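You operate a simulated robot arm through the tools that you are given. There is no shell and no other tool.

You run a simulated robot arm. Do the job below in one go: nothing can be reset, and whatever is moved stays where it is left.

TASK
Make room on the top of the deep bench for the pale orange tile. At the end: the blue pot is in the purple drawer; the pale orange tile from the pale pink tile stands where the blue pot stood; whatever was shut is shut again. Leave all else as you found it, and nothing knocked over (what rides in a drawer may roll over).

It is judged by the outcome, as a careful person would: the job done as asked, and still so three seconds after it is handed in. It fails if anything else is knocked over, pushed out of place, dropped, spilled or broken.

THE ROBOT
A 6-joint arm with a two-finger parallel gripper, fixed in place. Base frame: the origin is at the foot of the arm, x ahead of it, y to its left, z up. Units: cm, degrees, N and s.
With the tool pointing down near the work surface it reaches from about 26 to 68 cm from the base axis. Its first joint turns from -66.0 to 66.0 degrees. Payload 2.9 kg.
The tool frame sits at the grasp point between the pads (the TCP): z along the fingers, y along the line on which they close. The tips reach 3 cm beyond it. Largest opening 11 cm; finger width 2, thickness 1; the body of the gripper, 4.8 by 11.2 cm, starts 5.5 cm behind the TCP.
Orientation is told as [roll, pitch, yaw] about the base's x, y, z axes, in that order, counted from this pose: with the fingers straight down and closing along the base's y, the tool's x points along the base's -x, its y along +y and its z along -z.

THE INTERFACE
- The arm moves only by the tool apply_moves. Its arguments are lists of equal length, an entry for each row: "offset": the shift along the base's x, y, z in cm, a list of three; "angular": the turn, a rotation vector about the base's x, y, z in degrees, a list of three; "fingers": the opening, from 0 (shut) to 1 (fully open). In form: {"offset": [[dx, dy, dz], ...], "angular": [[wx, wy, wz], ...], "fingers": [fingers, ...]}. A call has 1 to 20 rows; each row shifts and turns the commanded pose from where the row before left it. Rows are played at 5 a second. More than 5 cm and 8.6 degrees between two rows, or a gripper value outside its range, and nothing of the call is played. Where a pose cannot be reached the arm comes as near as it can. A force on the tool above 40 N (or 10 N above the force at the start of the call, whichever is more), or a blocked arm, ends the call early, and 0.2 s more pass. The fingers move at their own pace (about 10.8 cm/s each) and stop on an object; they squeeze with about 29 N. The grip force told is the motor's: it shows also when the fingers shut on nothing. Time passes only in rows, and 0.2 s behind the last, so rows that do not move let the fingers close. It gives the time, the measured TCP pose, the force on the tool (base axes), the opening and the grip force at its end, in the units of the frame above (readings bear some noise), with the torque about the TCP (base axes, N m) and any sound that the robot's microphone picked up.
- Cameras (640 x 400 px; columns grow to the right, rows downward): "scene" is fixed at [9.64, 47.15, 136.38]; the picture's right is [-0.50, -0.87, 0.00], its down [-0.61, 0.35, -0.71] and it looks along [0.62, -0.35, -0.70] (base axes); focal length 261 px, centre (320, 200). "wrist" rides on the gripper at [7.2, 1.7, -10.3] in the tool frame; the picture's right is [-0.23, 0.97, 0.00], its down [-0.76, -0.18, -0.62] and it looks along [-0.61, -0.14, 0.78] (tool axes); focal length 222 px, centre (320, 200). There is no depth. A picture from a camera that has moved, and an enlarged one, comes with that camera's place and axes in the base frame and with its lens. The place of the scene camera against the robot may be out by one fixed shift of up to 2.5 cm in any direction.
- snapshot(camera): a new picture of that camera. It takes no simulated time.
- zoom(camera, box): a new picture of the part [left, top, right, bottom] of that camera's present view, enlarged. It takes no simulated time.
- sign_off(): hands the job in; it is judged then, once.

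Places have to be worked out from the pictures, the camera data and where the tool is seen. Open the gripper and draw the arm clear of the work before you hand the job in, unless the task says otherwise.

The tools are called after "Emit:" as name(argument=value, ...) on one line, values as JSON. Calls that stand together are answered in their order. apply_moves: Moves the arm, as the interface text tells. Its arguments: {"type":"object","properties":{"offset":{"type":"array","items":{"type":"array","items":{"type":"number"}}},"angular":{"type":"array","items":{"type":"array","items":{"type":"number"}}},"fingers":{"type":"array","items":{"type":"number"}}},"required":["offset","angular","fingers"]} The other tools are called the same way: snapshot (camera) takes a picture; zoom (camera, box) takes an enlarged picture of a part of a camera's view; sign_off () hands the job in.

At the start:

```text
time: 0.0
tcp_pos: [51.4, -12.22, 110.66]
tool_rot: [0.0, 0.0, 0.0]
wrist_force: [0.4, -0.2, -0.1]
moment: [0.01, 0.01, 0.0]
width: 10.99
finger_force: 0.1
```

scene: 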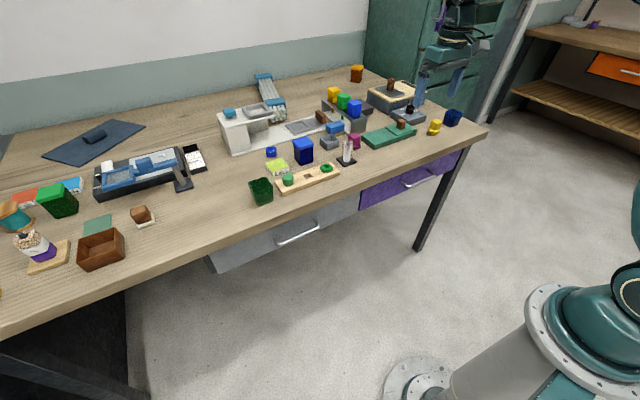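
wrist: 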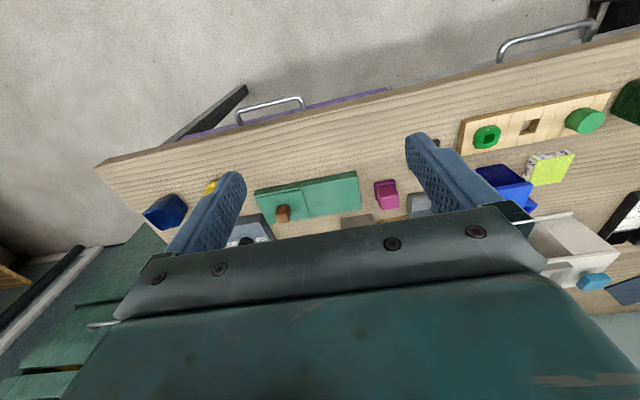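

I start by looking closely at the bench, to find the blue pot, the tiles and the purple drawer.

Emit:
zoom(camera="scene", box=[200, 60, 360, 160])

Emit:
zoom(camera="scene", box=[320, 60, 480, 160])

Emit:
zoom(camera="scene", box=[0, 110, 224, 250])

Emit:
zoom(camera="scene", box=[200, 130, 480, 305])

```text
4.00 times, centred on (280, 110) of scene
camera zoom: at [9.64, 47.15, 136.38], right [-0.5, -0.87, 0.0], down [-0.61, 0.35, -0.71], along [0.62, -0.35, -0.7], focal length 1043 px, centre (480, 560)
```

zoom: 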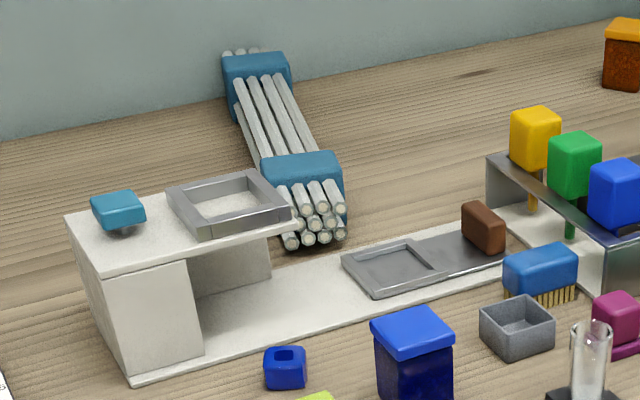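

```text
4.00 times, centred on (400, 110) of scene
camera zoom: at [9.64, 47.15, 136.38], right [-0.5, -0.87, 0.0], down [-0.61, 0.35, -0.71], along [0.62, -0.35, -0.7], focal length 1043 px, centre (0, 560)
```

zoom: 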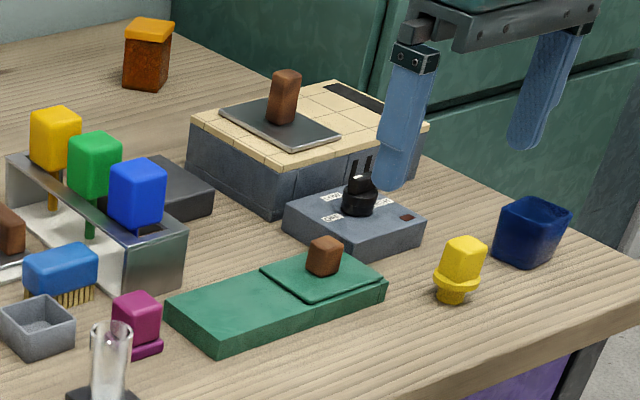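

```text
2.86 times, centred on (112, 180) of scene
camera zoom: at [9.64, 47.15, 136.38], right [-0.5, -0.87, 0.0], down [-0.61, 0.35, -0.71], along [0.62, -0.35, -0.7], focal length 745 px, centre (914, 257)
```

zoom: 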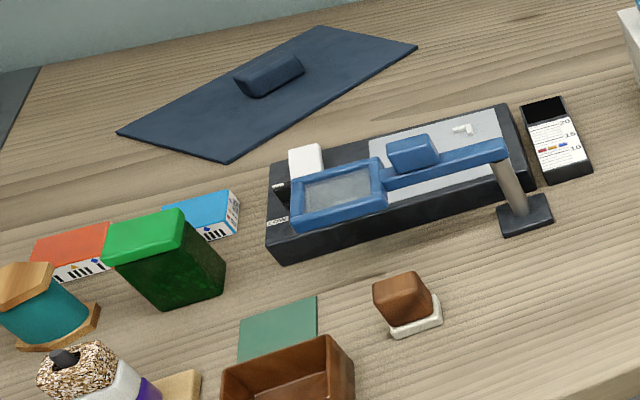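

```text
2.29 times, centred on (340, 218) of scene
camera zoom: at [9.64, 47.15, 136.38], right [-0.5, -0.87, 0.0], down [-0.61, 0.35, -0.71], along [0.62, -0.35, -0.7], focal length 596 px, centre (274, 160)
```

zoom: 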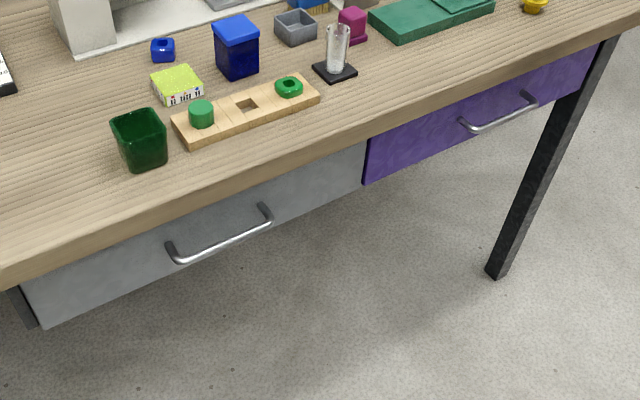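

The scene shows a lidded blue jar mid-bench and an open navy pot at the right corner; I have not found the tiles yet. I zoom into the wrist view and other scene areas to look for a pale orange tile on a pale pink tile.

Emit:
zoom(camera="wrist", box=[380, 60, 640, 222])

Emit:
zoom(camera="wrist", box=[90, 60, 410, 260])

Emit:
zoom(camera="scene", box=[0, 170, 160, 270])

Emit:
zoom(camera="scene", box=[480, 0, 640, 100])

Emit:
zoom(camera="scene", box=[240, 130, 368, 210])

```text
2.46 times, centred on (510, 141) of wrist
camera zoom: at [44.19, -10.73, 120.98], right [0.23, 0.97, 0.0], down [0.76, -0.18, 0.62], along [0.61, -0.14, -0.78], focal length 547 px, centre (-148, 345)
```

zoom: 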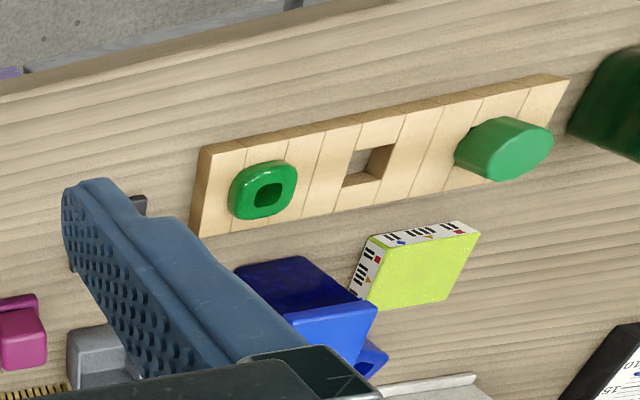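

```text
2.00 times, centred on (250, 160) of wrist
camera zoom: at [44.19, -10.73, 120.98], right [0.23, 0.97, 0.0], down [0.76, -0.18, 0.62], along [0.61, -0.14, -0.78], focal length 444 px, centre (460, 280)
```

zoom: 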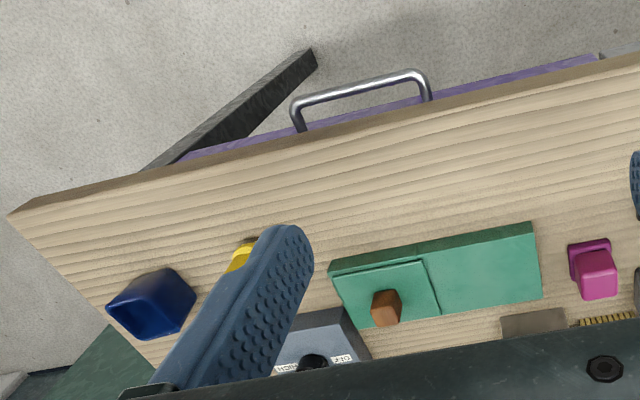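

```text
4.00 times, centred on (80, 220) of scene
camera zoom: at [9.64, 47.15, 136.38], right [-0.5, -0.87, 0.0], down [-0.61, 0.35, -0.71], along [0.62, -0.35, -0.7], focal length 1043 px, centre (1280, 120)
```

zoom: 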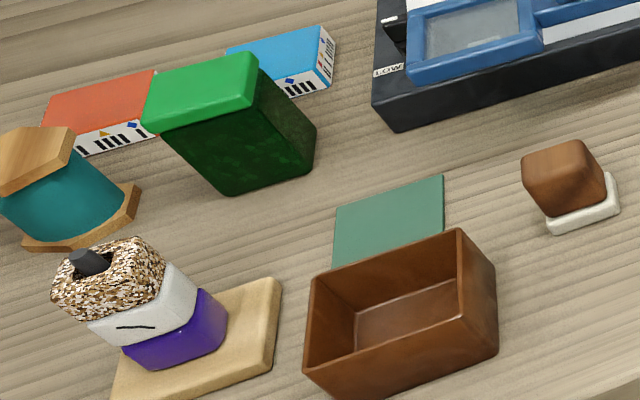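

```text
4.00 times, centred on (560, 50) of scene
camera zoom: at [9.64, 47.15, 136.38], right [-0.5, -0.87, 0.0], down [-0.61, 0.35, -0.71], along [0.62, -0.35, -0.7], focal length 1043 px, centre (-640, 800)
```

zoom: 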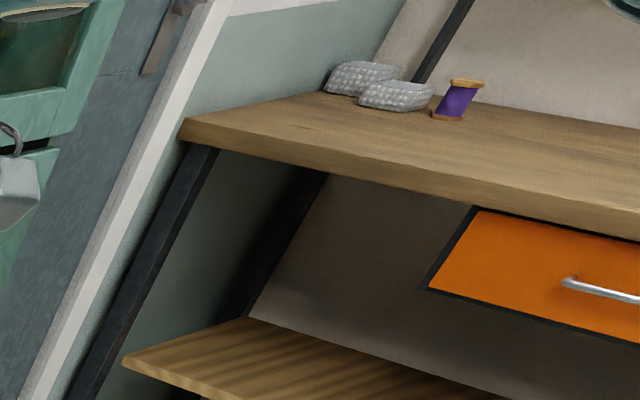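

```text
5.00 times, centred on (304, 170) of scene
camera zoom: at [9.64, 47.15, 136.38], right [-0.5, -0.87, 0.0], down [-0.61, 0.35, -0.71], along [0.62, -0.35, -0.7], focal length 1304 px, centre (400, 350)
```

zoom: 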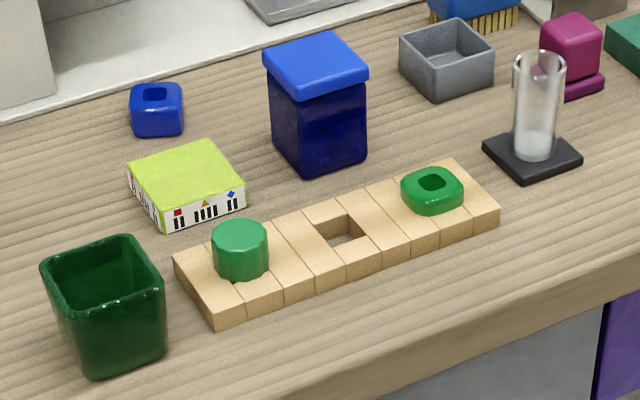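

No pale orange/pink tile spotted yet. I check the left edge of the scene picture and the right/bottom parts.

Emit:
zoom(camera="scene", box=[0, 260, 128, 340])

Emit:
zoom(camera="scene", box=[400, 200, 640, 350])

Emit:
zoom(camera="scene", box=[340, 0, 500, 100])

Emit:
zoom(camera="scene", box=[300, 100, 400, 162])

```text
5.00 times, centred on (64, 300) of scene
camera zoom: at [9.64, 47.15, 136.38], right [-0.5, -0.87, 0.0], down [-0.61, 0.35, -0.71], along [0.62, -0.35, -0.7], focal length 1304 px, centre (1600, -300)
```

zoom: 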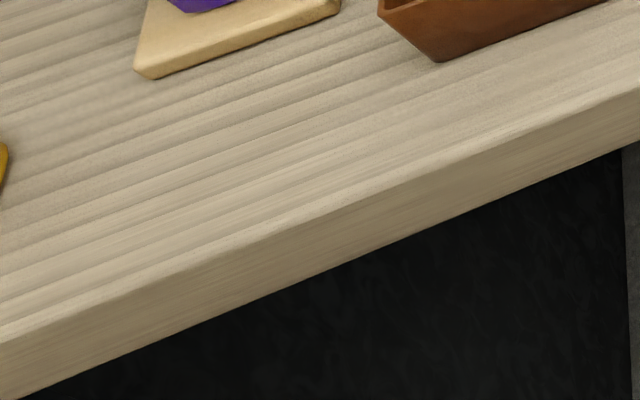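

```text
2.67 times, centred on (520, 275) of scene
camera zoom: at [9.64, 47.15, 136.38], right [-0.5, -0.87, 0.0], down [-0.61, 0.35, -0.71], along [0.62, -0.35, -0.7], focal length 695 px, centre (-213, 0)
```

zoom: 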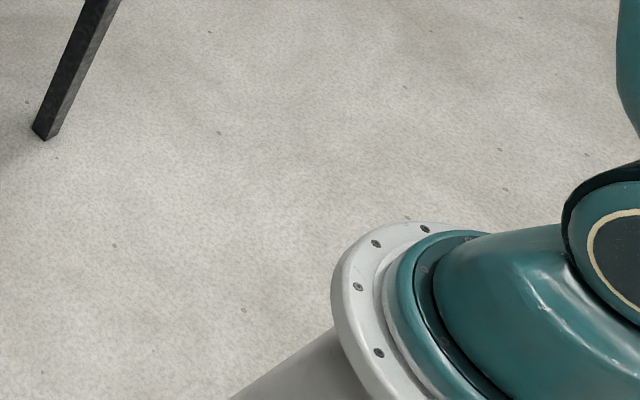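

```text
4.00 times, centred on (420, 50) of scene
camera zoom: at [9.64, 47.15, 136.38], right [-0.5, -0.87, 0.0], down [-0.61, 0.35, -0.71], along [0.62, -0.35, -0.7], focal length 1043 px, centre (-80, 800)
```

zoom: 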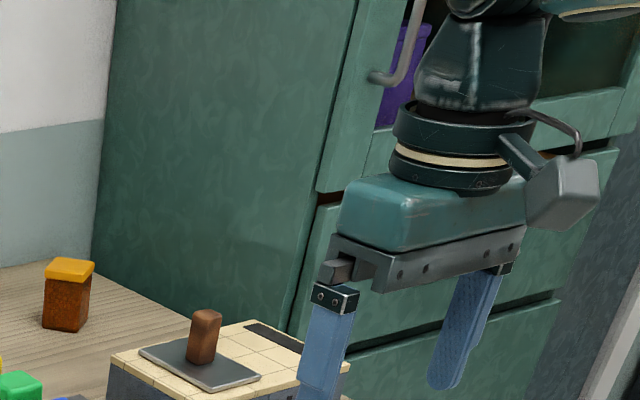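

```text
6.40 times, centred on (350, 131) of scene
camera zoom: at [9.64, 47.15, 136.38], right [-0.5, -0.87, 0.0], down [-0.61, 0.35, -0.71], along [0.62, -0.35, -0.7], focal length 1669 px, centre (128, 642)
```

zoom: 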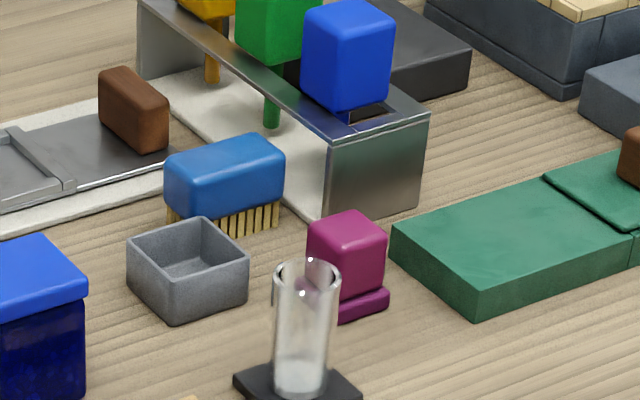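

The tile isn't visible from the fixed camera, but there's a green cabinet beside the bench and the wrist view is cropped. I pull the arm back and up to look along the bench from nearer the base.

Emit:
apply_moves(offset=[[-3.5, 2, 1], [-3.5, 2, 1], [-3.5, 2, 1], [-3.5, 2, 1], [-3.5, 2, 1]], angular=[[0, 0, 0], [0, 0, 0], [0, 0, 0], [0, 0, 0], [0, 0, 0]], fingers=[1, 1, 1, 1, 1])

Emit:
snapshot(camera="wrist")

Emit:
snapshot(camera="scene")

```text
time: 1.2
tcp_pos: [33.59, -2.09, 115.79]
tool_rot: [0.0, 0.1, -0.1]
wrist_force: [-0.2, 0.2, -0.6]
moment: [0.0, 0.02, 0.03]
width: 11.0
finger_force: 0.1
```

```text
taken
camera wrist: at [26.45, -0.57, 126.24], right [0.23, 0.97, 0.0], down [0.76, -0.18, 0.62], along [0.61, -0.14, -0.78], focal length 222 px, centre (320, 200)
```

wrist: 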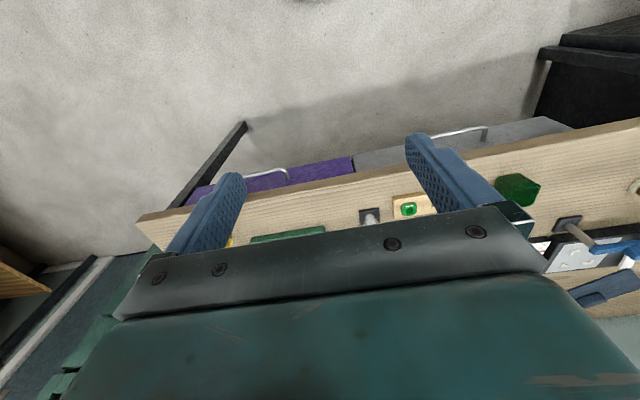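

```text
taken
```

scene: 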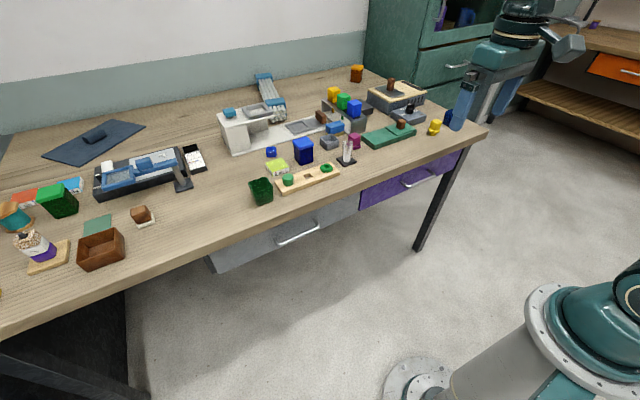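

The arm has moved away, exposing the cabinet's upper compartment with some purple/blue items. I zoom there.

Emit:
zoom(camera="scene", box=[380, 0, 540, 100])

Emit:
zoom(camera="scene", box=[540, 0, 640, 62])

Emit:
zoom(camera="scene", box=[400, 90, 480, 140])

Emit:
apply_moves(offset=[[0, 0, 1], [0, 0, 1], [0, 0, 1], [0, 0, 1]], angular=[[0, -8, 0], [0, -8, 0], [0, -8, 0], [0, -8, 0]], fingers=[1, 1, 1, 1])

Emit:
snapshot(camera="wrist")

```text
4.00 times, centred on (460, 50) of scene
camera zoom: at [9.64, 47.15, 136.38], right [-0.5, -0.87, 0.0], down [-0.61, 0.35, -0.71], along [0.62, -0.35, -0.7], focal length 1043 px, centre (-240, 800)
```

zoom: 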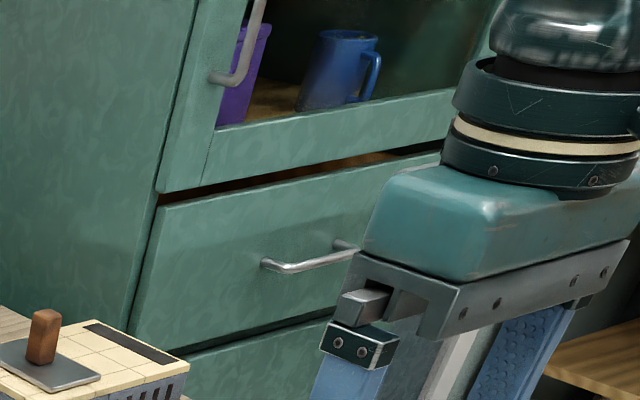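

```text
6.40 times, centred on (590, 31) of scene
camera zoom: at [9.64, 47.15, 136.38], right [-0.5, -0.87, 0.0], down [-0.61, 0.35, -0.71], along [0.62, -0.35, -0.7], focal length 1669 px, centre (-1408, 1282)
```

zoom: 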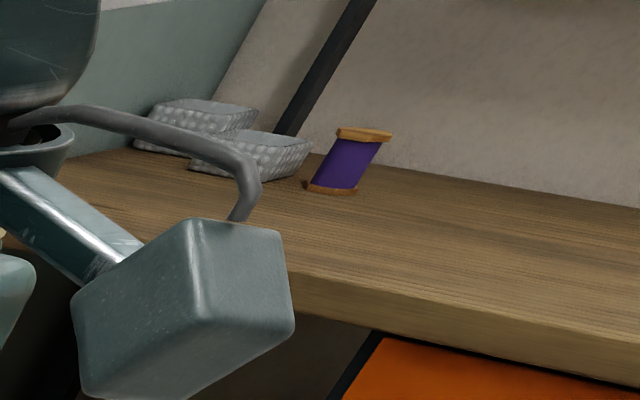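

```text
8.00 times, centred on (440, 115) of scene
camera zoom: at [9.64, 47.15, 136.38], right [-0.5, -0.87, 0.0], down [-0.61, 0.35, -0.71], along [0.62, -0.35, -0.7], focal length 2086 px, centre (-640, 880)
```

zoom: 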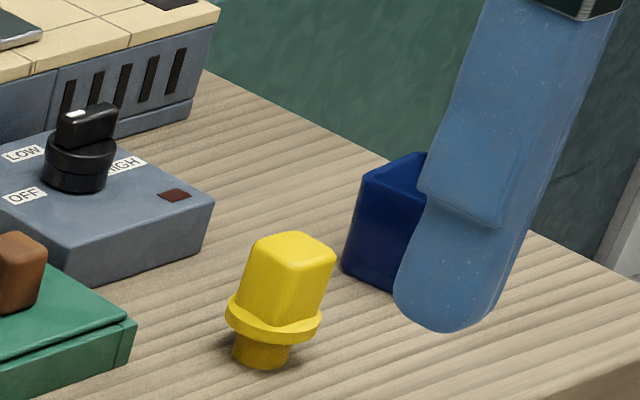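

```text
time: 2.2
tcp_pos: [33.92, -2.16, 119.63]
tool_rot: [0.0, -32.1, 0.2]
wrist_force: [-0.9, -0.3, -0.4]
moment: [0.0, -0.03, 0.02]
width: 10.97
finger_force: 0.1
```

```text
taken
camera wrist: at [22.29, -0.64, 124.55], right [0.19, 0.97, 0.12], down [0.31, -0.18, 0.93], along [0.93, -0.14, -0.34], focal length 222 px, centre (320, 200)
```

wrist: 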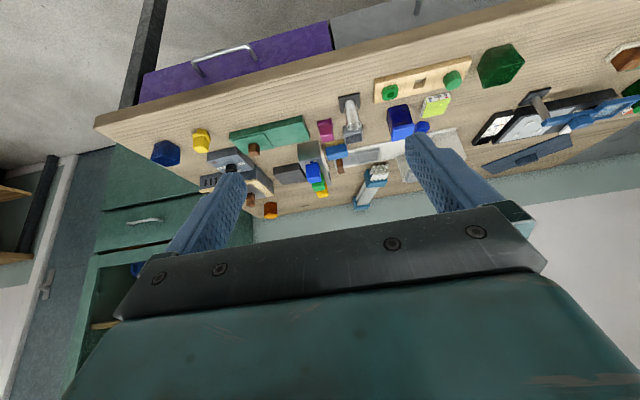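

This tilted view shows nearly the whole bench. I zoom into it for the tiles and pots.

Emit:
zoom(camera="wrist", box=[90, 30, 330, 180])

Emit:
zoom(camera="wrist", box=[240, 60, 480, 210])

Emit:
zoom(camera="wrist", box=[440, 0, 640, 125])

Emit:
zoom(camera="wrist", box=[0, 150, 240, 300])

```text
2.67 times, centred on (210, 105) of wrist
camera zoom: at [22.29, -0.64, 124.55], right [0.19, 0.97, 0.12], down [0.31, -0.18, 0.93], along [0.93, -0.14, -0.34], focal length 592 px, centre (613, 453)
```

zoom: 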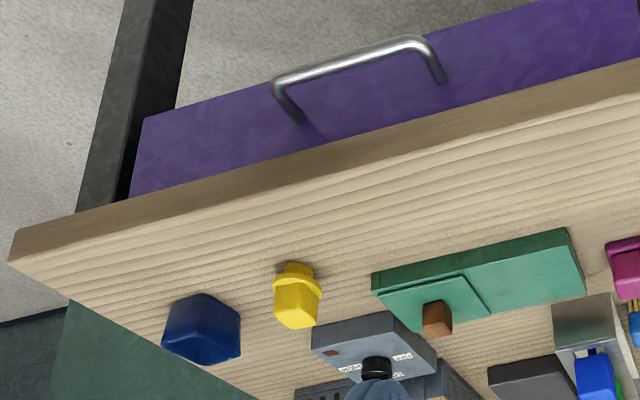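

```text
2.67 times, centred on (360, 135) of wrist
camera zoom: at [22.29, -0.64, 124.55], right [0.19, 0.97, 0.12], down [0.31, -0.18, 0.93], along [0.93, -0.14, -0.34], focal length 592 px, centre (213, 373)
```

zoom: 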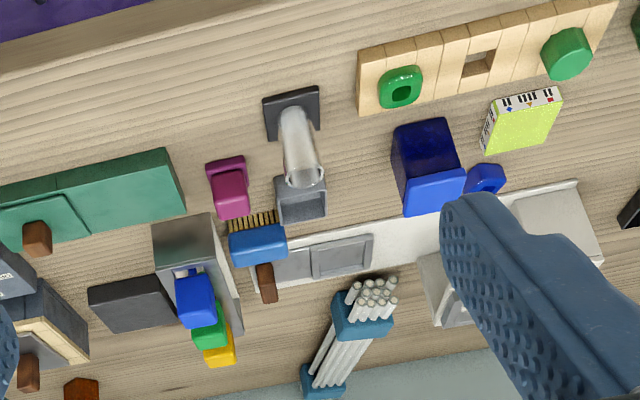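

```text
3.20 times, centred on (540, 62) of wrist
camera zoom: at [22.29, -0.64, 124.55], right [0.19, 0.97, 0.12], down [0.31, -0.18, 0.93], along [0.93, -0.14, -0.34], focal length 711 px, centre (-384, 640)
```

zoom: 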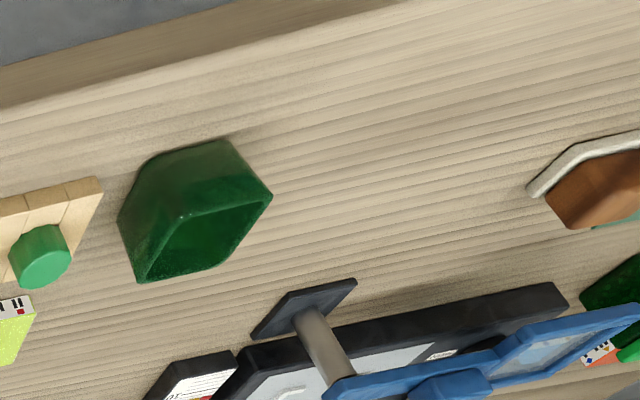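

```text
2.67 times, centred on (120, 225) of wrist
camera zoom: at [22.29, -0.64, 124.55], right [0.19, 0.97, 0.12], down [0.31, -0.18, 0.93], along [0.93, -0.14, -0.34], focal length 592 px, centre (853, 133)
```

zoom: 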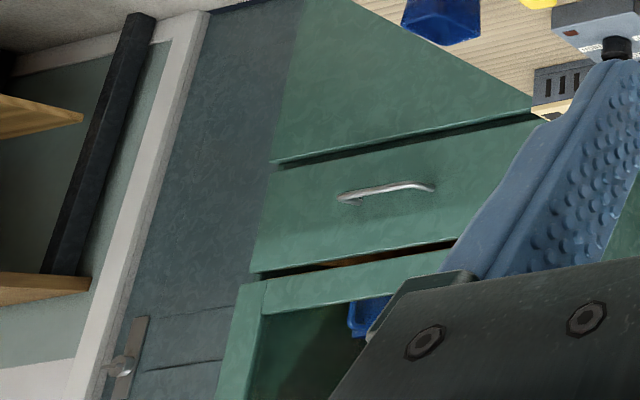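

No tiles in this part. I swing the arm to the left (first joint) keeping the tool tilted to view the left half of the bench and whatever stands left of it.

Emit:
apply_moves(offset=[[0, 4.44, 0], [-0.59, 4.41, 0], [-1.16, 4.29, 0], [-1.72, 4.11, 0], [-2.23, 3.84, 0], [-2.72, 3.52, 0], [-3.15, 3.14, 0], [-3.53, 2.7, 0]], angular=[[0, 0, 7.5], [0, 0, 7.5], [0, 0, 7.5], [0, 0, 7.5], [0, 0, 7.5], [0, 0, 7.5], [0, 0, 7.5], [0, 0, 7.5]], fingers=[1, 1, 1, 1, 1, 1, 1, 1])

Emit:
snapshot(camera="wrist")

Emit:
snapshot(camera="scene")

```text
time: 4.0
tcp_pos: [18.76, 28.29, 119.67]
tool_rot: [0.1, -32.1, 60.1]
wrist_force: [0.5, -0.4, 0.5]
moment: [0.02, -0.02, 0.03]
width: 11.0
finger_force: 0.1
```

```text
taken
camera wrist: at [11.56, 18.8, 124.71], right [-0.75, 0.65, 0.12], down [0.31, 0.19, 0.93], along [0.59, 0.73, -0.34], focal length 222 px, centre (320, 200)
```

wrist: 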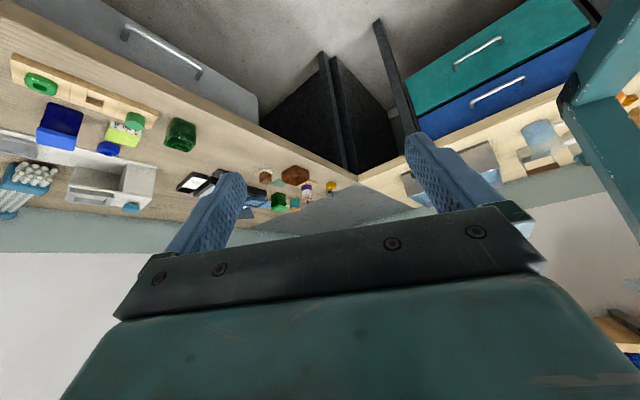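

```text
taken
```

scene: 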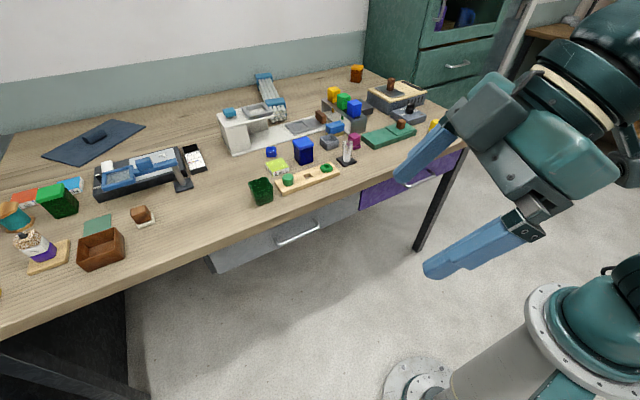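

There's a second bench to the left with teal and blue drawers and more things on it. I zoom in on it.

Emit:
zoom(camera="wrist", box=[400, 60, 640, 210])

Emit:
zoom(camera="wrist", box=[240, 100, 480, 250])

Emit:
zoom(camera="wrist", box=[560, 280, 640, 400])

```text
2.67 times, centred on (520, 135) of wrist
camera zoom: at [11.56, 18.8, 124.71], right [-0.75, 0.65, 0.12], down [0.31, 0.19, 0.93], along [0.59, 0.73, -0.34], focal length 592 px, centre (-213, 373)
```

zoom: 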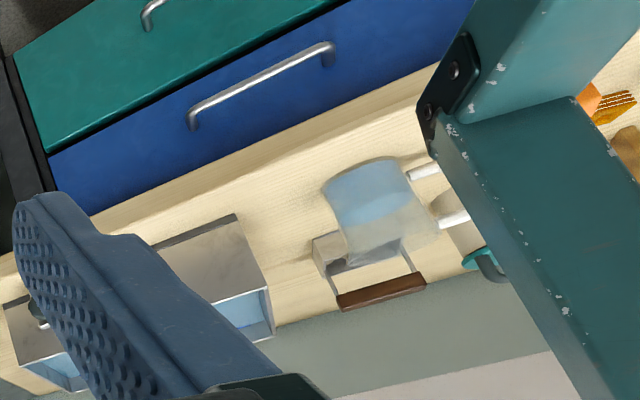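

```text
2.67 times, centred on (360, 175) of wrist
camera zoom: at [11.56, 18.8, 124.71], right [-0.75, 0.65, 0.12], down [0.31, 0.19, 0.93], along [0.59, 0.73, -0.34], focal length 592 px, centre (213, 267)
```

zoom: 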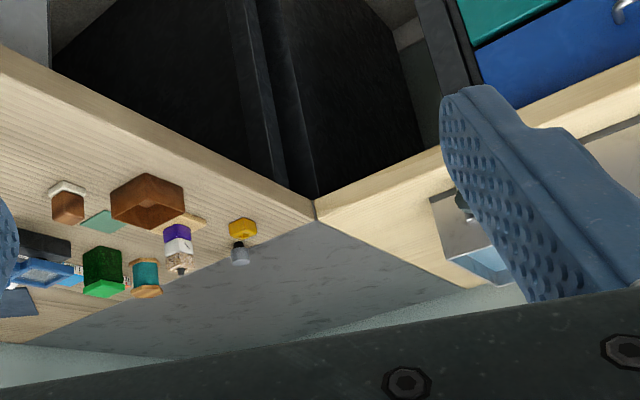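

```text
3.33 times, centred on (600, 340) of wrist
camera zoom: at [11.56, 18.8, 124.71], right [-0.75, 0.65, 0.12], down [0.31, 0.19, 0.93], along [0.59, 0.73, -0.34], focal length 740 px, centre (-613, -267)
```

zoom: 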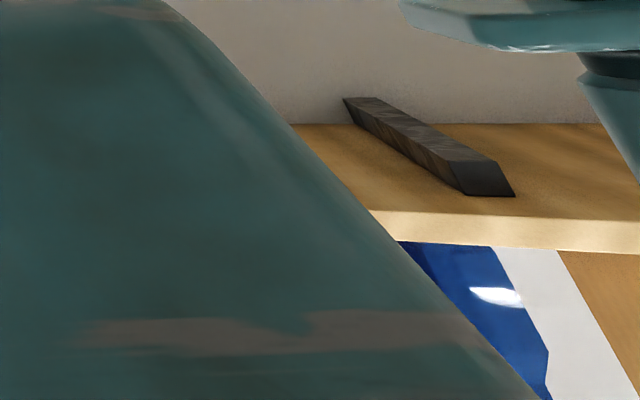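

The second bench (lighter wood) is narrower; the arm link hides its right half. I yaw the tool further left to see more of it.

Emit:
apply_moves(offset=[[0, 0, 0], [0, 0, 0], [0, 0, 0], [0, 0, 0], [0, 0, 0]], angular=[[0, 0, 8], [0, 0, 8], [0, 0, 8], [0, 0, 8], [0, 0, 8]], fingers=[1, 1, 1, 1, 1])

Emit:
snapshot(camera="wrist")

```text
time: 5.2
tcp_pos: [18.69, 28.24, 119.6]
tool_rot: [0.0, -32.1, 100.3]
wrist_force: [0.3, 0.2, 0.4]
moment: [-0.02, -0.02, -0.01]
width: 11.01
finger_force: 0.1
```

```text
taken
camera wrist: at [19.19, 16.3, 124.54], right [-0.99, 0.02, 0.12], down [0.12, 0.34, 0.93], along [-0.03, 0.94, -0.34], focal length 222 px, centre (320, 200)
```

wrist: 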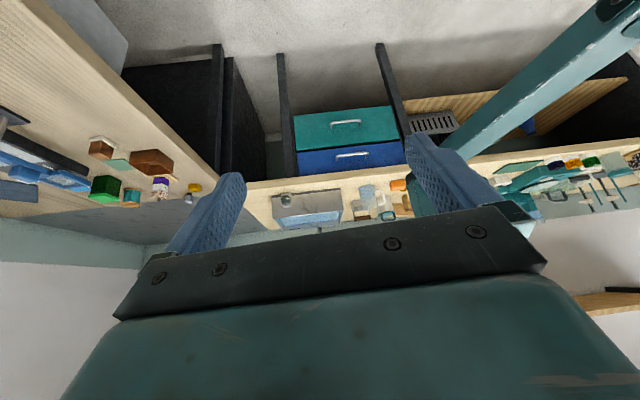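

The second bench lies about a metre away, out of reach. I now swing to the right side to survey there before deciding where the tiles are.

Emit:
apply_moves(offset=[[0, 0, 0], [0, 0, 0], [0, 0, 0], [0, 0, 0], [0, 0, 0], [3.53, -2.7, 0], [3.15, -3.14, 0], [2.72, -3.52, 0], [2.23, -3.84, 0], [1.72, -4.11, 0], [1.16, -4.29, 0], [0.59, -4.41, 0], [0, -4.44, 0], [-0.5, -4.4, 0], [-1.1, -4.3, 0], [-1.7, -4.1, 0], [-2.2, -3.85, 0], [-2.7, -3.5, 0]], angular=[[0, 0, -8], [0, 0, -8], [0, 0, -8], [0, 0, -8], [0, 0, -8], [0, 0, -7.5], [0, 0, -7.5], [0, 0, -7.5], [0, 0, -7.5], [0, 0, -7.5], [0, 0, -7.5], [0, 0, -7.5], [0, 0, -7.5], [0, 0, -7.5], [0, 0, -7.5], [0, 0, -7.5], [0, 0, -7.5], [0, 0, -7.5]], fingers=[1, 1, 1, 1, 1, 1, 1, 1, 1, 1, 1, 1, 1, 1, 1, 1, 1, 1])

Emit:
snapshot(camera="wrist")

Emit:
snapshot(camera="scene")

```text
time: 9.0
tcp_pos: [25.62, -22.41, 119.68]
tool_rot: [0.0, -31.9, -37.5]
wrist_force: [-0.4, 0.2, 0.6]
moment: [0.0, -0.01, -0.03]
width: 11.0
finger_force: 0.1
```

```text
taken
camera wrist: at [17.49, -14.16, 124.57], right [0.75, 0.65, 0.12], down [0.14, -0.33, 0.93], along [0.65, -0.68, -0.34], focal length 222 px, centre (320, 200)
```

wrist: 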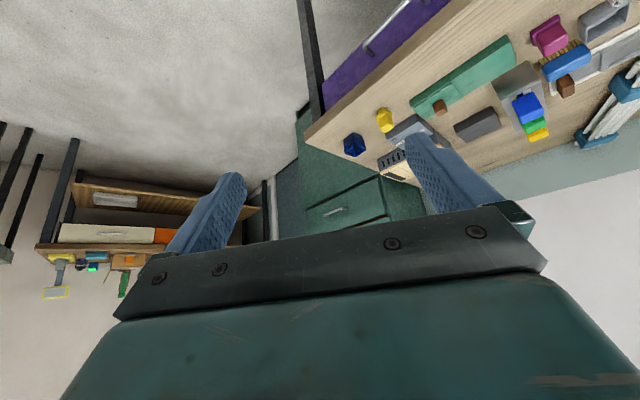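

```text
taken
```

scene: 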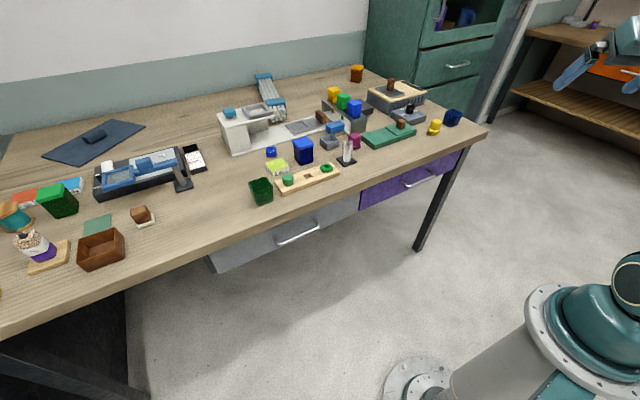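

Nothing reachable on the right except the bench corner; so the tiles are probably inside a drawer. First I go nearer to the navy pot to look at it and measure it.

Emit:
apply_moves(offset=[[3.5, -1.8, -0.5], [3.5, -1.8, -0.5], [3.5, -1.8, -0.5], [3.5, -1.8, -0.5], [3.5, -1.8, -0.5]], angular=[[0, 0, 0], [0, 0, 0], [0, 0, 0], [0, 0, 0], [0, 0, 0]], fingers=[1, 1, 1, 1, 1])

Emit:
snapshot(camera="wrist")

Emit:
zoom(camera="scene", box=[340, 80, 500, 180])

```text
time: 10.2
tcp_pos: [43.2, -31.06, 117.29]
tool_rot: [-0.1, -31.9, -37.4]
wrist_force: [-0.7, 0.1, -0.1]
moment: [0.02, 0.04, 0.02]
width: 10.99
finger_force: 0.0
```

```text
taken
camera wrist: at [35.18, -22.84, 122.15], right [0.74, 0.66, 0.12], down [0.14, -0.33, 0.93], along [0.65, -0.68, -0.34], focal length 222 px, centre (320, 200)
```

wrist: 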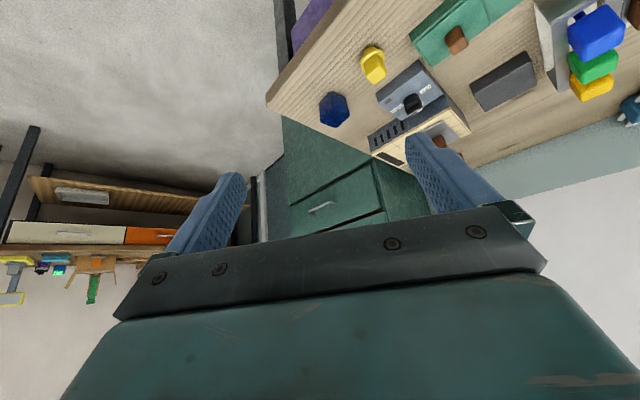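

```text
4.00 times, centred on (420, 130) of scene
camera zoom: at [9.64, 47.15, 136.38], right [-0.5, -0.87, 0.0], down [-0.61, 0.35, -0.71], along [0.62, -0.35, -0.7], focal length 1043 px, centre (-80, 480)
```

zoom: 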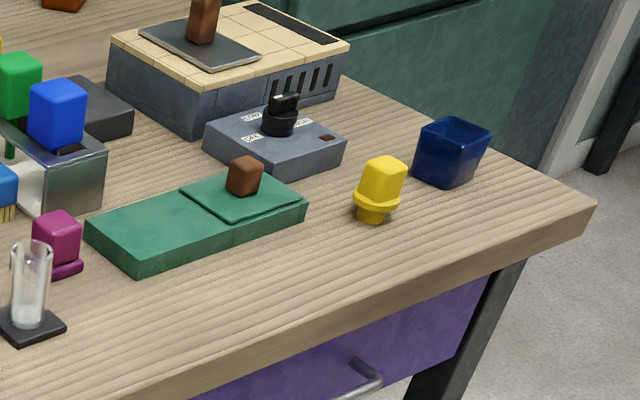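

The navy pot is an open, tapered, empty pot near the bench corner at about (65, -46); the bench front edge runs along y at x≈56. I check whether the arm can reach above it with the tool tilted outward.

Emit:
apply_moves(offset=[[3.2, -2.3, -3], [3.2, -2.3, -3], [3.2, -2.3, -3], [3.2, -2.3, -3]], angular=[[0, 0, 0], [0, 0, 0], [0, 0, 0], [0, 0, 0]], fingers=[1, 1, 1, 1])

Emit:
snapshot(camera="wrist")

Emit:
snapshot(camera="scene")

```text
time: 11.2
tcp_pos: [56.18, -40.89, 105.1]
tool_rot: [0.0, -32.0, -37.5]
wrist_force: [-0.2, -0.1, 0.0]
moment: [0.02, -0.01, 0.01]
width: 10.99
finger_force: 0.1
```

```text
taken
camera wrist: at [48.02, -32.46, 110.11], right [0.75, 0.66, 0.12], down [0.14, -0.33, 0.93], along [0.65, -0.68, -0.34], focal length 222 px, centre (320, 200)
```

wrist: 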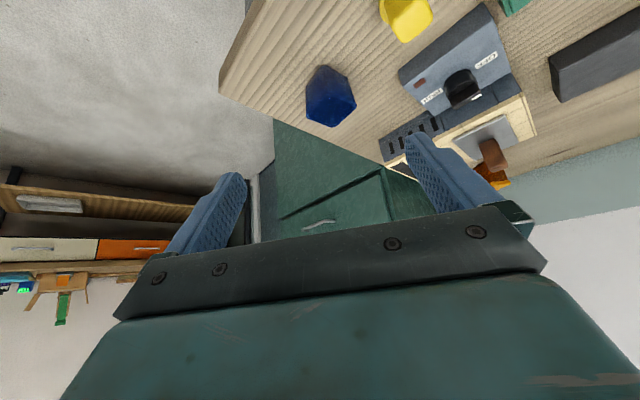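

```text
taken
```

scene: 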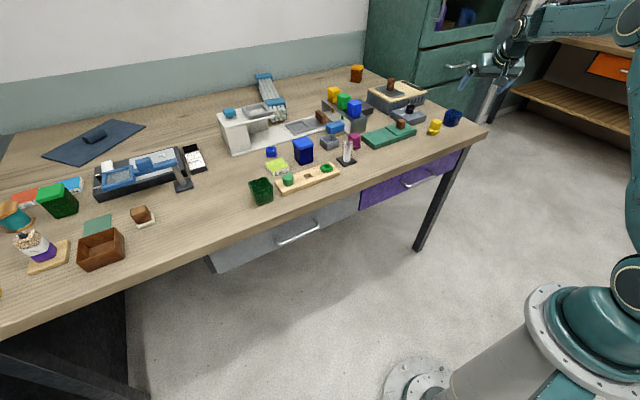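

It reached radius 69.5 cm without trouble. I push on toward a point above the navy pot to test the reach with this tilt.

Emit:
apply_moves(offset=[[2.5, -1.5, -1], [2.5, -1.5, -1], [2.5, -1.5, -1]], angular=[[0, 0, 0], [0, 0, 0], [0, 0, 0]], fingers=[1, 1, 1])

Emit:
snapshot(camera="wrist")

Emit:
snapshot(camera="scene")

```text
time: 12.0
tcp_pos: [63.19, -44.93, 102.13]
tool_rot: [0.0, -31.8, -37.4]
wrist_force: [1.1, 0.5, 9.6]
moment: [0.26, 0.34, -0.07]
width: 11.02
finger_force: 0.1
```

```text
taken
camera wrist: at [54.94, -36.72, 107.21], right [0.75, 0.66, 0.12], down [0.15, -0.34, 0.93], along [0.65, -0.68, -0.35], focal length 222 px, centre (320, 200)
```

wrist: 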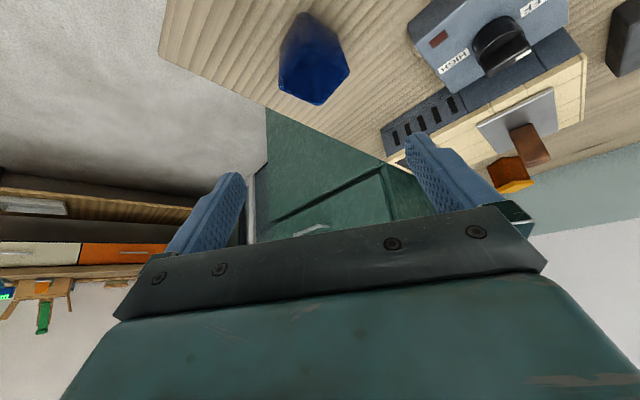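

```text
taken
```

scene: 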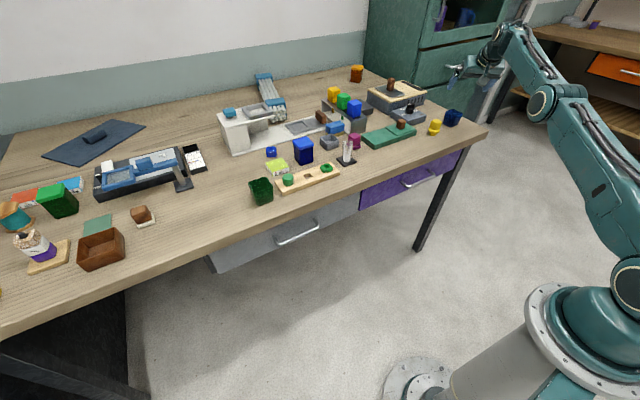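

Reading shows a slight shortfall (63.2, -44.9) and 9.6 N; I hold one row to see whether it settles.

Emit:
apply_moves(offset=[[0, 0, 0], [0, 0, 0]], angular=[[0, 0, 0], [0, 0, 0]], fingers=[1, 1])

Emit:
zoom(camera="wrist", box=[230, 0, 430, 125])

Emit:
zoom(camera="scene", box=[400, 20, 560, 120])

```text
time: 12.6
tcp_pos: [63.13, -45.15, 102.14]
tool_rot: [0.0, -32.0, -37.5]
wrist_force: [-0.1, 0.5, 0.1]
moment: [0.05, 0.0, 0.01]
width: 10.97
finger_force: 0.0
```

```text
3.20 times, centred on (330, 62) of wrist
camera zoom: at [55.03, -36.78, 107.13], right [0.75, 0.66, 0.12], down [0.14, -0.33, 0.93], along [0.65, -0.68, -0.34], focal length 711 px, centre (288, 640)
```

zoom: 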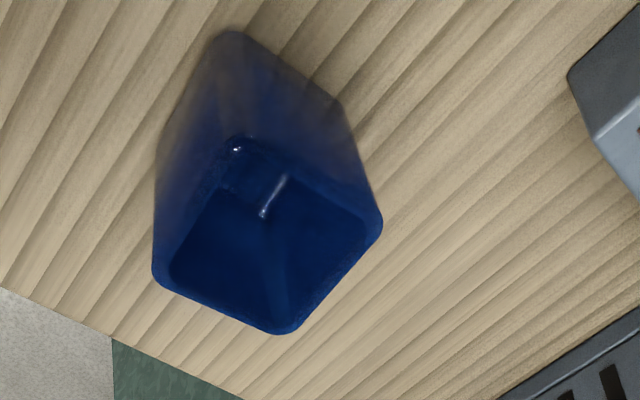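

```text
4.00 times, centred on (480, 70) of scene
camera zoom: at [9.64, 47.15, 136.38], right [-0.5, -0.87, 0.0], down [-0.61, 0.35, -0.71], along [0.62, -0.35, -0.7], focal length 1043 px, centre (-320, 720)
```

zoom: 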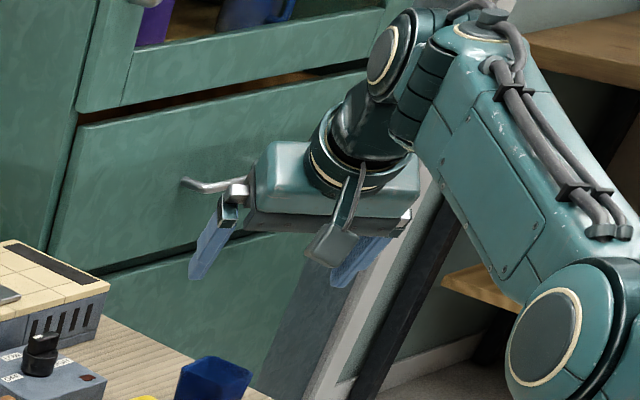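

At this tilt the limit is about 77–78 cm radius at z≈102, and lower down it extends enough for the pot at (66, -47). Now I go for the purple drawer: I retreat, level the tool, yaw to -90 and tilt 45° forward in front of its handle bar (x≈54, y≈-23.5, z≈75), with fingers part closed.

Emit:
apply_moves(offset=[[-2.5, 2.5, 1], [-2.5, 2.5, 1], [-2.5, 2.5, 0], [-2, 2, 0], [-1.5, 2, 0], [-1.5, 2, 0], [-1.5, 2, -1], [-1, 1.5, -1], [-1, 1.5, -1], [-1, 1.5, -1], [0, 1.5, -1]], angular=[[4.87, 6.35, 0], [4.87, 6.35, 0], [4.87, 6.35, 0], [4.87, 6.35, 0], [0, 0, -7.5], [0, 0, -7.5], [0, 0, -7.5], [0, 0, -7.5], [0, 0, -7.5], [0, 0, -7.5], [0, 0, -7.5]], fingers=[1, 1, 1, 1, 0.8, 0.6, 0.4, 0.3, 0.3, 0.3, 0.3])

Emit:
snapshot(camera="wrist")

```text
time: 15.0
tcp_pos: [46.4, -23.64, 99.11]
tool_rot: [0.0, 0.0, -90.1]
wrist_force: [-0.7, 0.3, 0.8]
moment: [0.01, 0.01, -0.02]
width: 3.32
finger_force: 0.1
```

```text
taken
camera wrist: at [48.25, -16.5, 109.49], right [0.97, -0.23, 0.0], down [-0.18, -0.76, 0.62], along [-0.14, -0.61, -0.78], focal length 222 px, centre (320, 200)
```

wrist: 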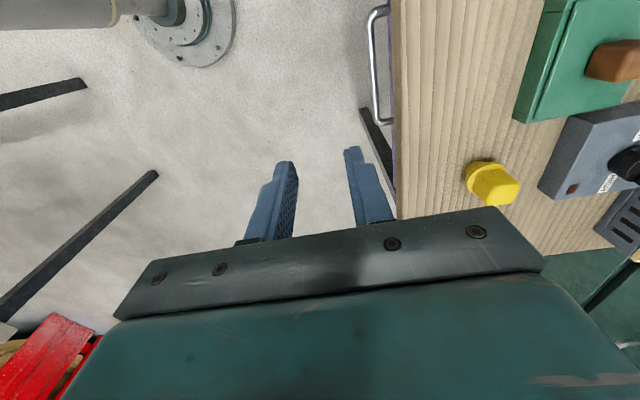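

Ready to tilt, but the bottom left of this picture shows something red behind/right of the robot that I haven't surveyed. I look that way first, since the tiles have not been found.

Emit:
apply_moves(offset=[[-1.5, 0, 2], [-1.5, 0, 2], [-1.5, 0, 2], [-1.5, 0, 2], [-1.5, 0, 2], [-1.5, 0, 2], [0, 0, 2], [0, 0, 2], [0, 0, 0], [0, 0, 0], [0, 0, 0]], angular=[[0, 0, -7.5], [0, 0, -7.5], [0, 0, -7.5], [0, 0, -7.5], [0, 0, -7.5], [0, 0, -7.5], [0, 0, -7.5], [0, 0, -7.5], [-4, 6.93, 0], [-4, 6.93, 0], [-4, 6.93, 0]], fingers=[0.3, 0.3, 0.3, 0.3, 0.3, 0.3, 0.3, 0.3, 0.3, 0.3, 0.3])

Emit:
snapshot(camera="wrist")

Emit:
snapshot(camera="scene")

```text
time: 17.4
tcp_pos: [36.77, -24.02, 113.48]
tool_rot: [0.6, -20.4, -149.0]
wrist_force: [-2.2, 1.0, 0.8]
moment: [0.0, -0.17, 0.0]
width: 3.33
finger_force: 0.0
out of reach, approached as far as the arm can: row 10, 11
```

```text
taken
camera wrist: at [46.47, -20.08, 120.73], right [0.32, -0.94, 0.09], down [-0.52, -0.1, 0.85], along [-0.79, -0.32, -0.52], focal length 222 px, centre (320, 200)
```

wrist: 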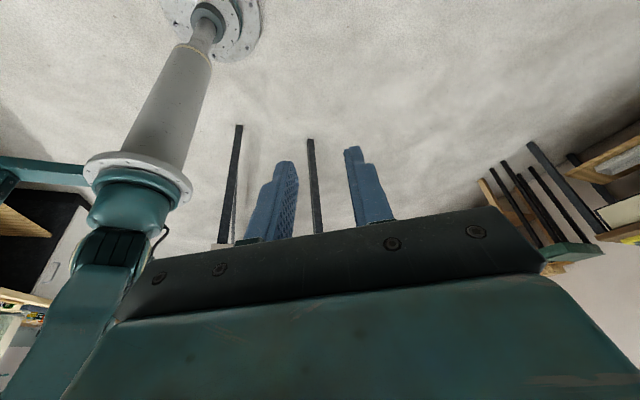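

```text
taken
```

scene: 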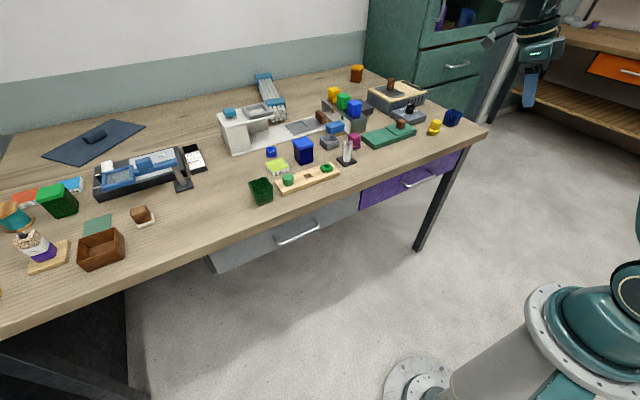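

Only far-off furniture lies behind the robot, well outside the arm's turning range, so the tiles must be in a drawer. I go back to the pose in front of the purple drawer's handle.

Emit:
apply_moves(offset=[[0, 0, 0], [0, 0, 0], [0, 0, 0], [1.1, 0, -2], [1.1, 0, -2], [1.1, 0, -2], [1.1, 0, -2], [1.1, 0, -2], [1.1, 0, -2], [1.1, 0, -2], [1.1, 0, -1]], angular=[[3.4, -5.89, 0], [3.4, -5.89, 0], [3.4, -5.89, 0], [0, 0, 7.4], [0, 0, 7.4], [0, 0, 7.4], [0, 0, 7.4], [0, 0, 7.4], [0, 0, 7.4], [0, 0, 7.4], [0, 0, 7.4]], fingers=[0.3, 0.3, 0.3, 0.3, 0.3, 0.3, 0.3, 0.3, 0.3, 0.3, 0.3])

```text
time: 19.8
tcp_pos: [45.14, -23.98, 98.64]
tool_rot: [0.4, -0.3, -90.6]
wrist_force: [-0.2, 0.5, 0.0]
moment: [0.01, -0.02, -0.02]
width: 3.29
finger_force: 0.0
```

Now tilting 45° forward and lowering toward a point ahead of the handle bar.

Emit:
apply_moves(offset=[[0.2, 0, -2], [0.2, 0.1, -2], [0.2, 0.1, -2], [0.2, 0.1, -2], [0.2, 0.1, -2], [0.2, 0.1, -2]], angular=[[0, -7.5, 0.6], [0, -7.5, 0], [0, -7.5, 0], [0, -7.5, 0], [0, -7.5, 0], [0, -7.5, 0]], fingers=[0.3, 0.3, 0.3, 0.3, 0.3, 0.3])

Emit:
snapshot(camera="wrist")

Emit:
snapshot(camera="scene")

```text
time: 21.2
tcp_pos: [46.32, -23.71, 86.61]
tool_rot: [45.7, -0.1, -90.3]
wrist_force: [-0.7, 0.4, -0.1]
moment: [0.01, -0.03, -0.02]
width: 3.33
finger_force: 0.0
```

```text
taken
camera wrist: at [40.26, -16.5, 95.07], right [0.68, -0.23, 0.7], down [-0.57, -0.76, 0.31], along [0.46, -0.61, -0.65], focal length 222 px, centre (320, 200)
```

wrist: 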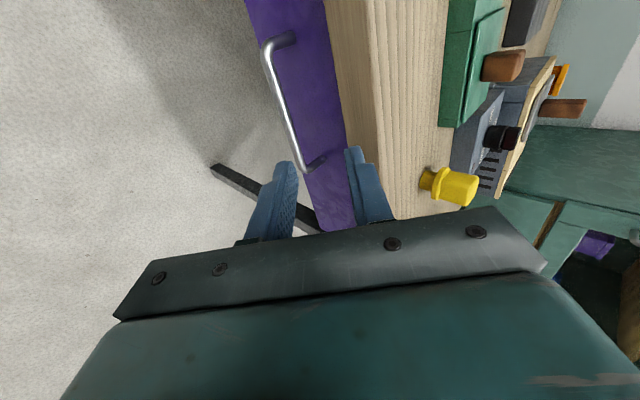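

```text
taken
```

scene: 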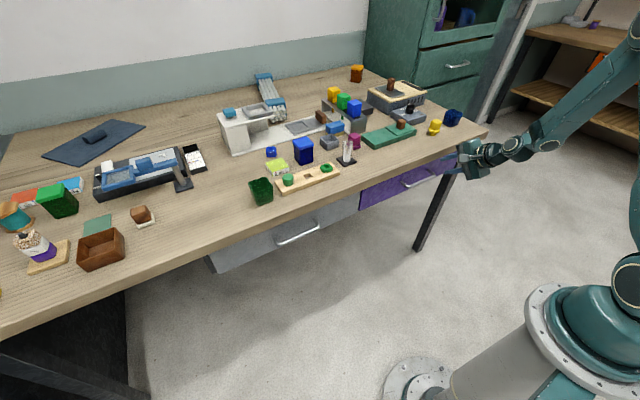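

The bar is visible: roughly x=53.9, z≈74.5, y from -30 to -17. I narrow the fingers to ~2.2 cm, line up along the tool axis, and advance to straddle the bar.

Emit:
apply_moves(offset=[[0.3, 0.05, -2.5], [0.3, 0.05, -2.6], [1.4, 0, -1.4], [1.4, 0, -1.4]], angular=[[0, 0, 0], [0, 0, 0], [0, 0, 0], [0, 0, 0]], fingers=[0.2, 0.2, 0.2, 0.2])

Emit:
snapshot(camera="wrist")

Emit:
zoom(camera="scene", box=[380, 120, 508, 200])

```text
time: 22.2
tcp_pos: [49.9, -23.19, 78.82]
tool_rot: [45.6, 0.0, -90.3]
wrist_force: [0.2, -0.1, 0.5]
moment: [0.01, 0.02, -0.01]
width: 2.17
finger_force: 0.0
```

```text
taken
camera wrist: at [43.88, -16.13, 87.22], right [0.68, -0.23, 0.7], down [-0.57, -0.76, 0.31], along [0.46, -0.61, -0.65], focal length 222 px, centre (320, 200)
```

wrist: 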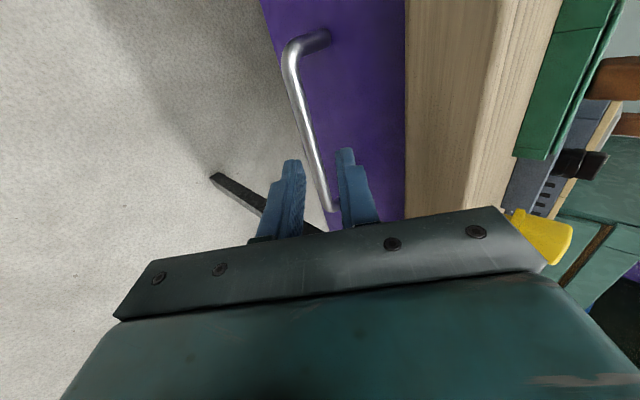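

```text
5.00 times, centred on (444, 160) of scene
camera zoom: at [9.64, 47.15, 136.38], right [-0.5, -0.87, 0.0], down [-0.61, 0.35, -0.71], along [0.62, -0.35, -0.7], focal length 1304 px, centre (-300, 400)
```

zoom: 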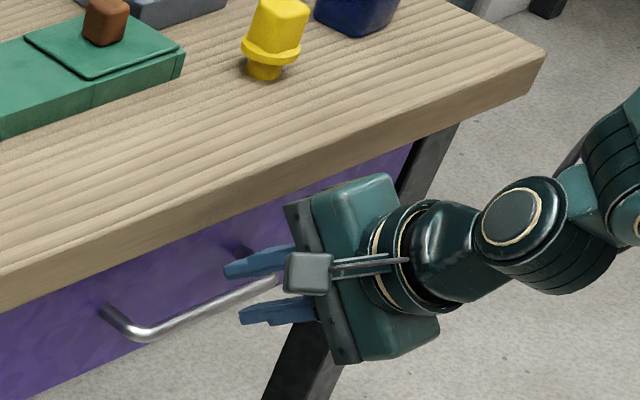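

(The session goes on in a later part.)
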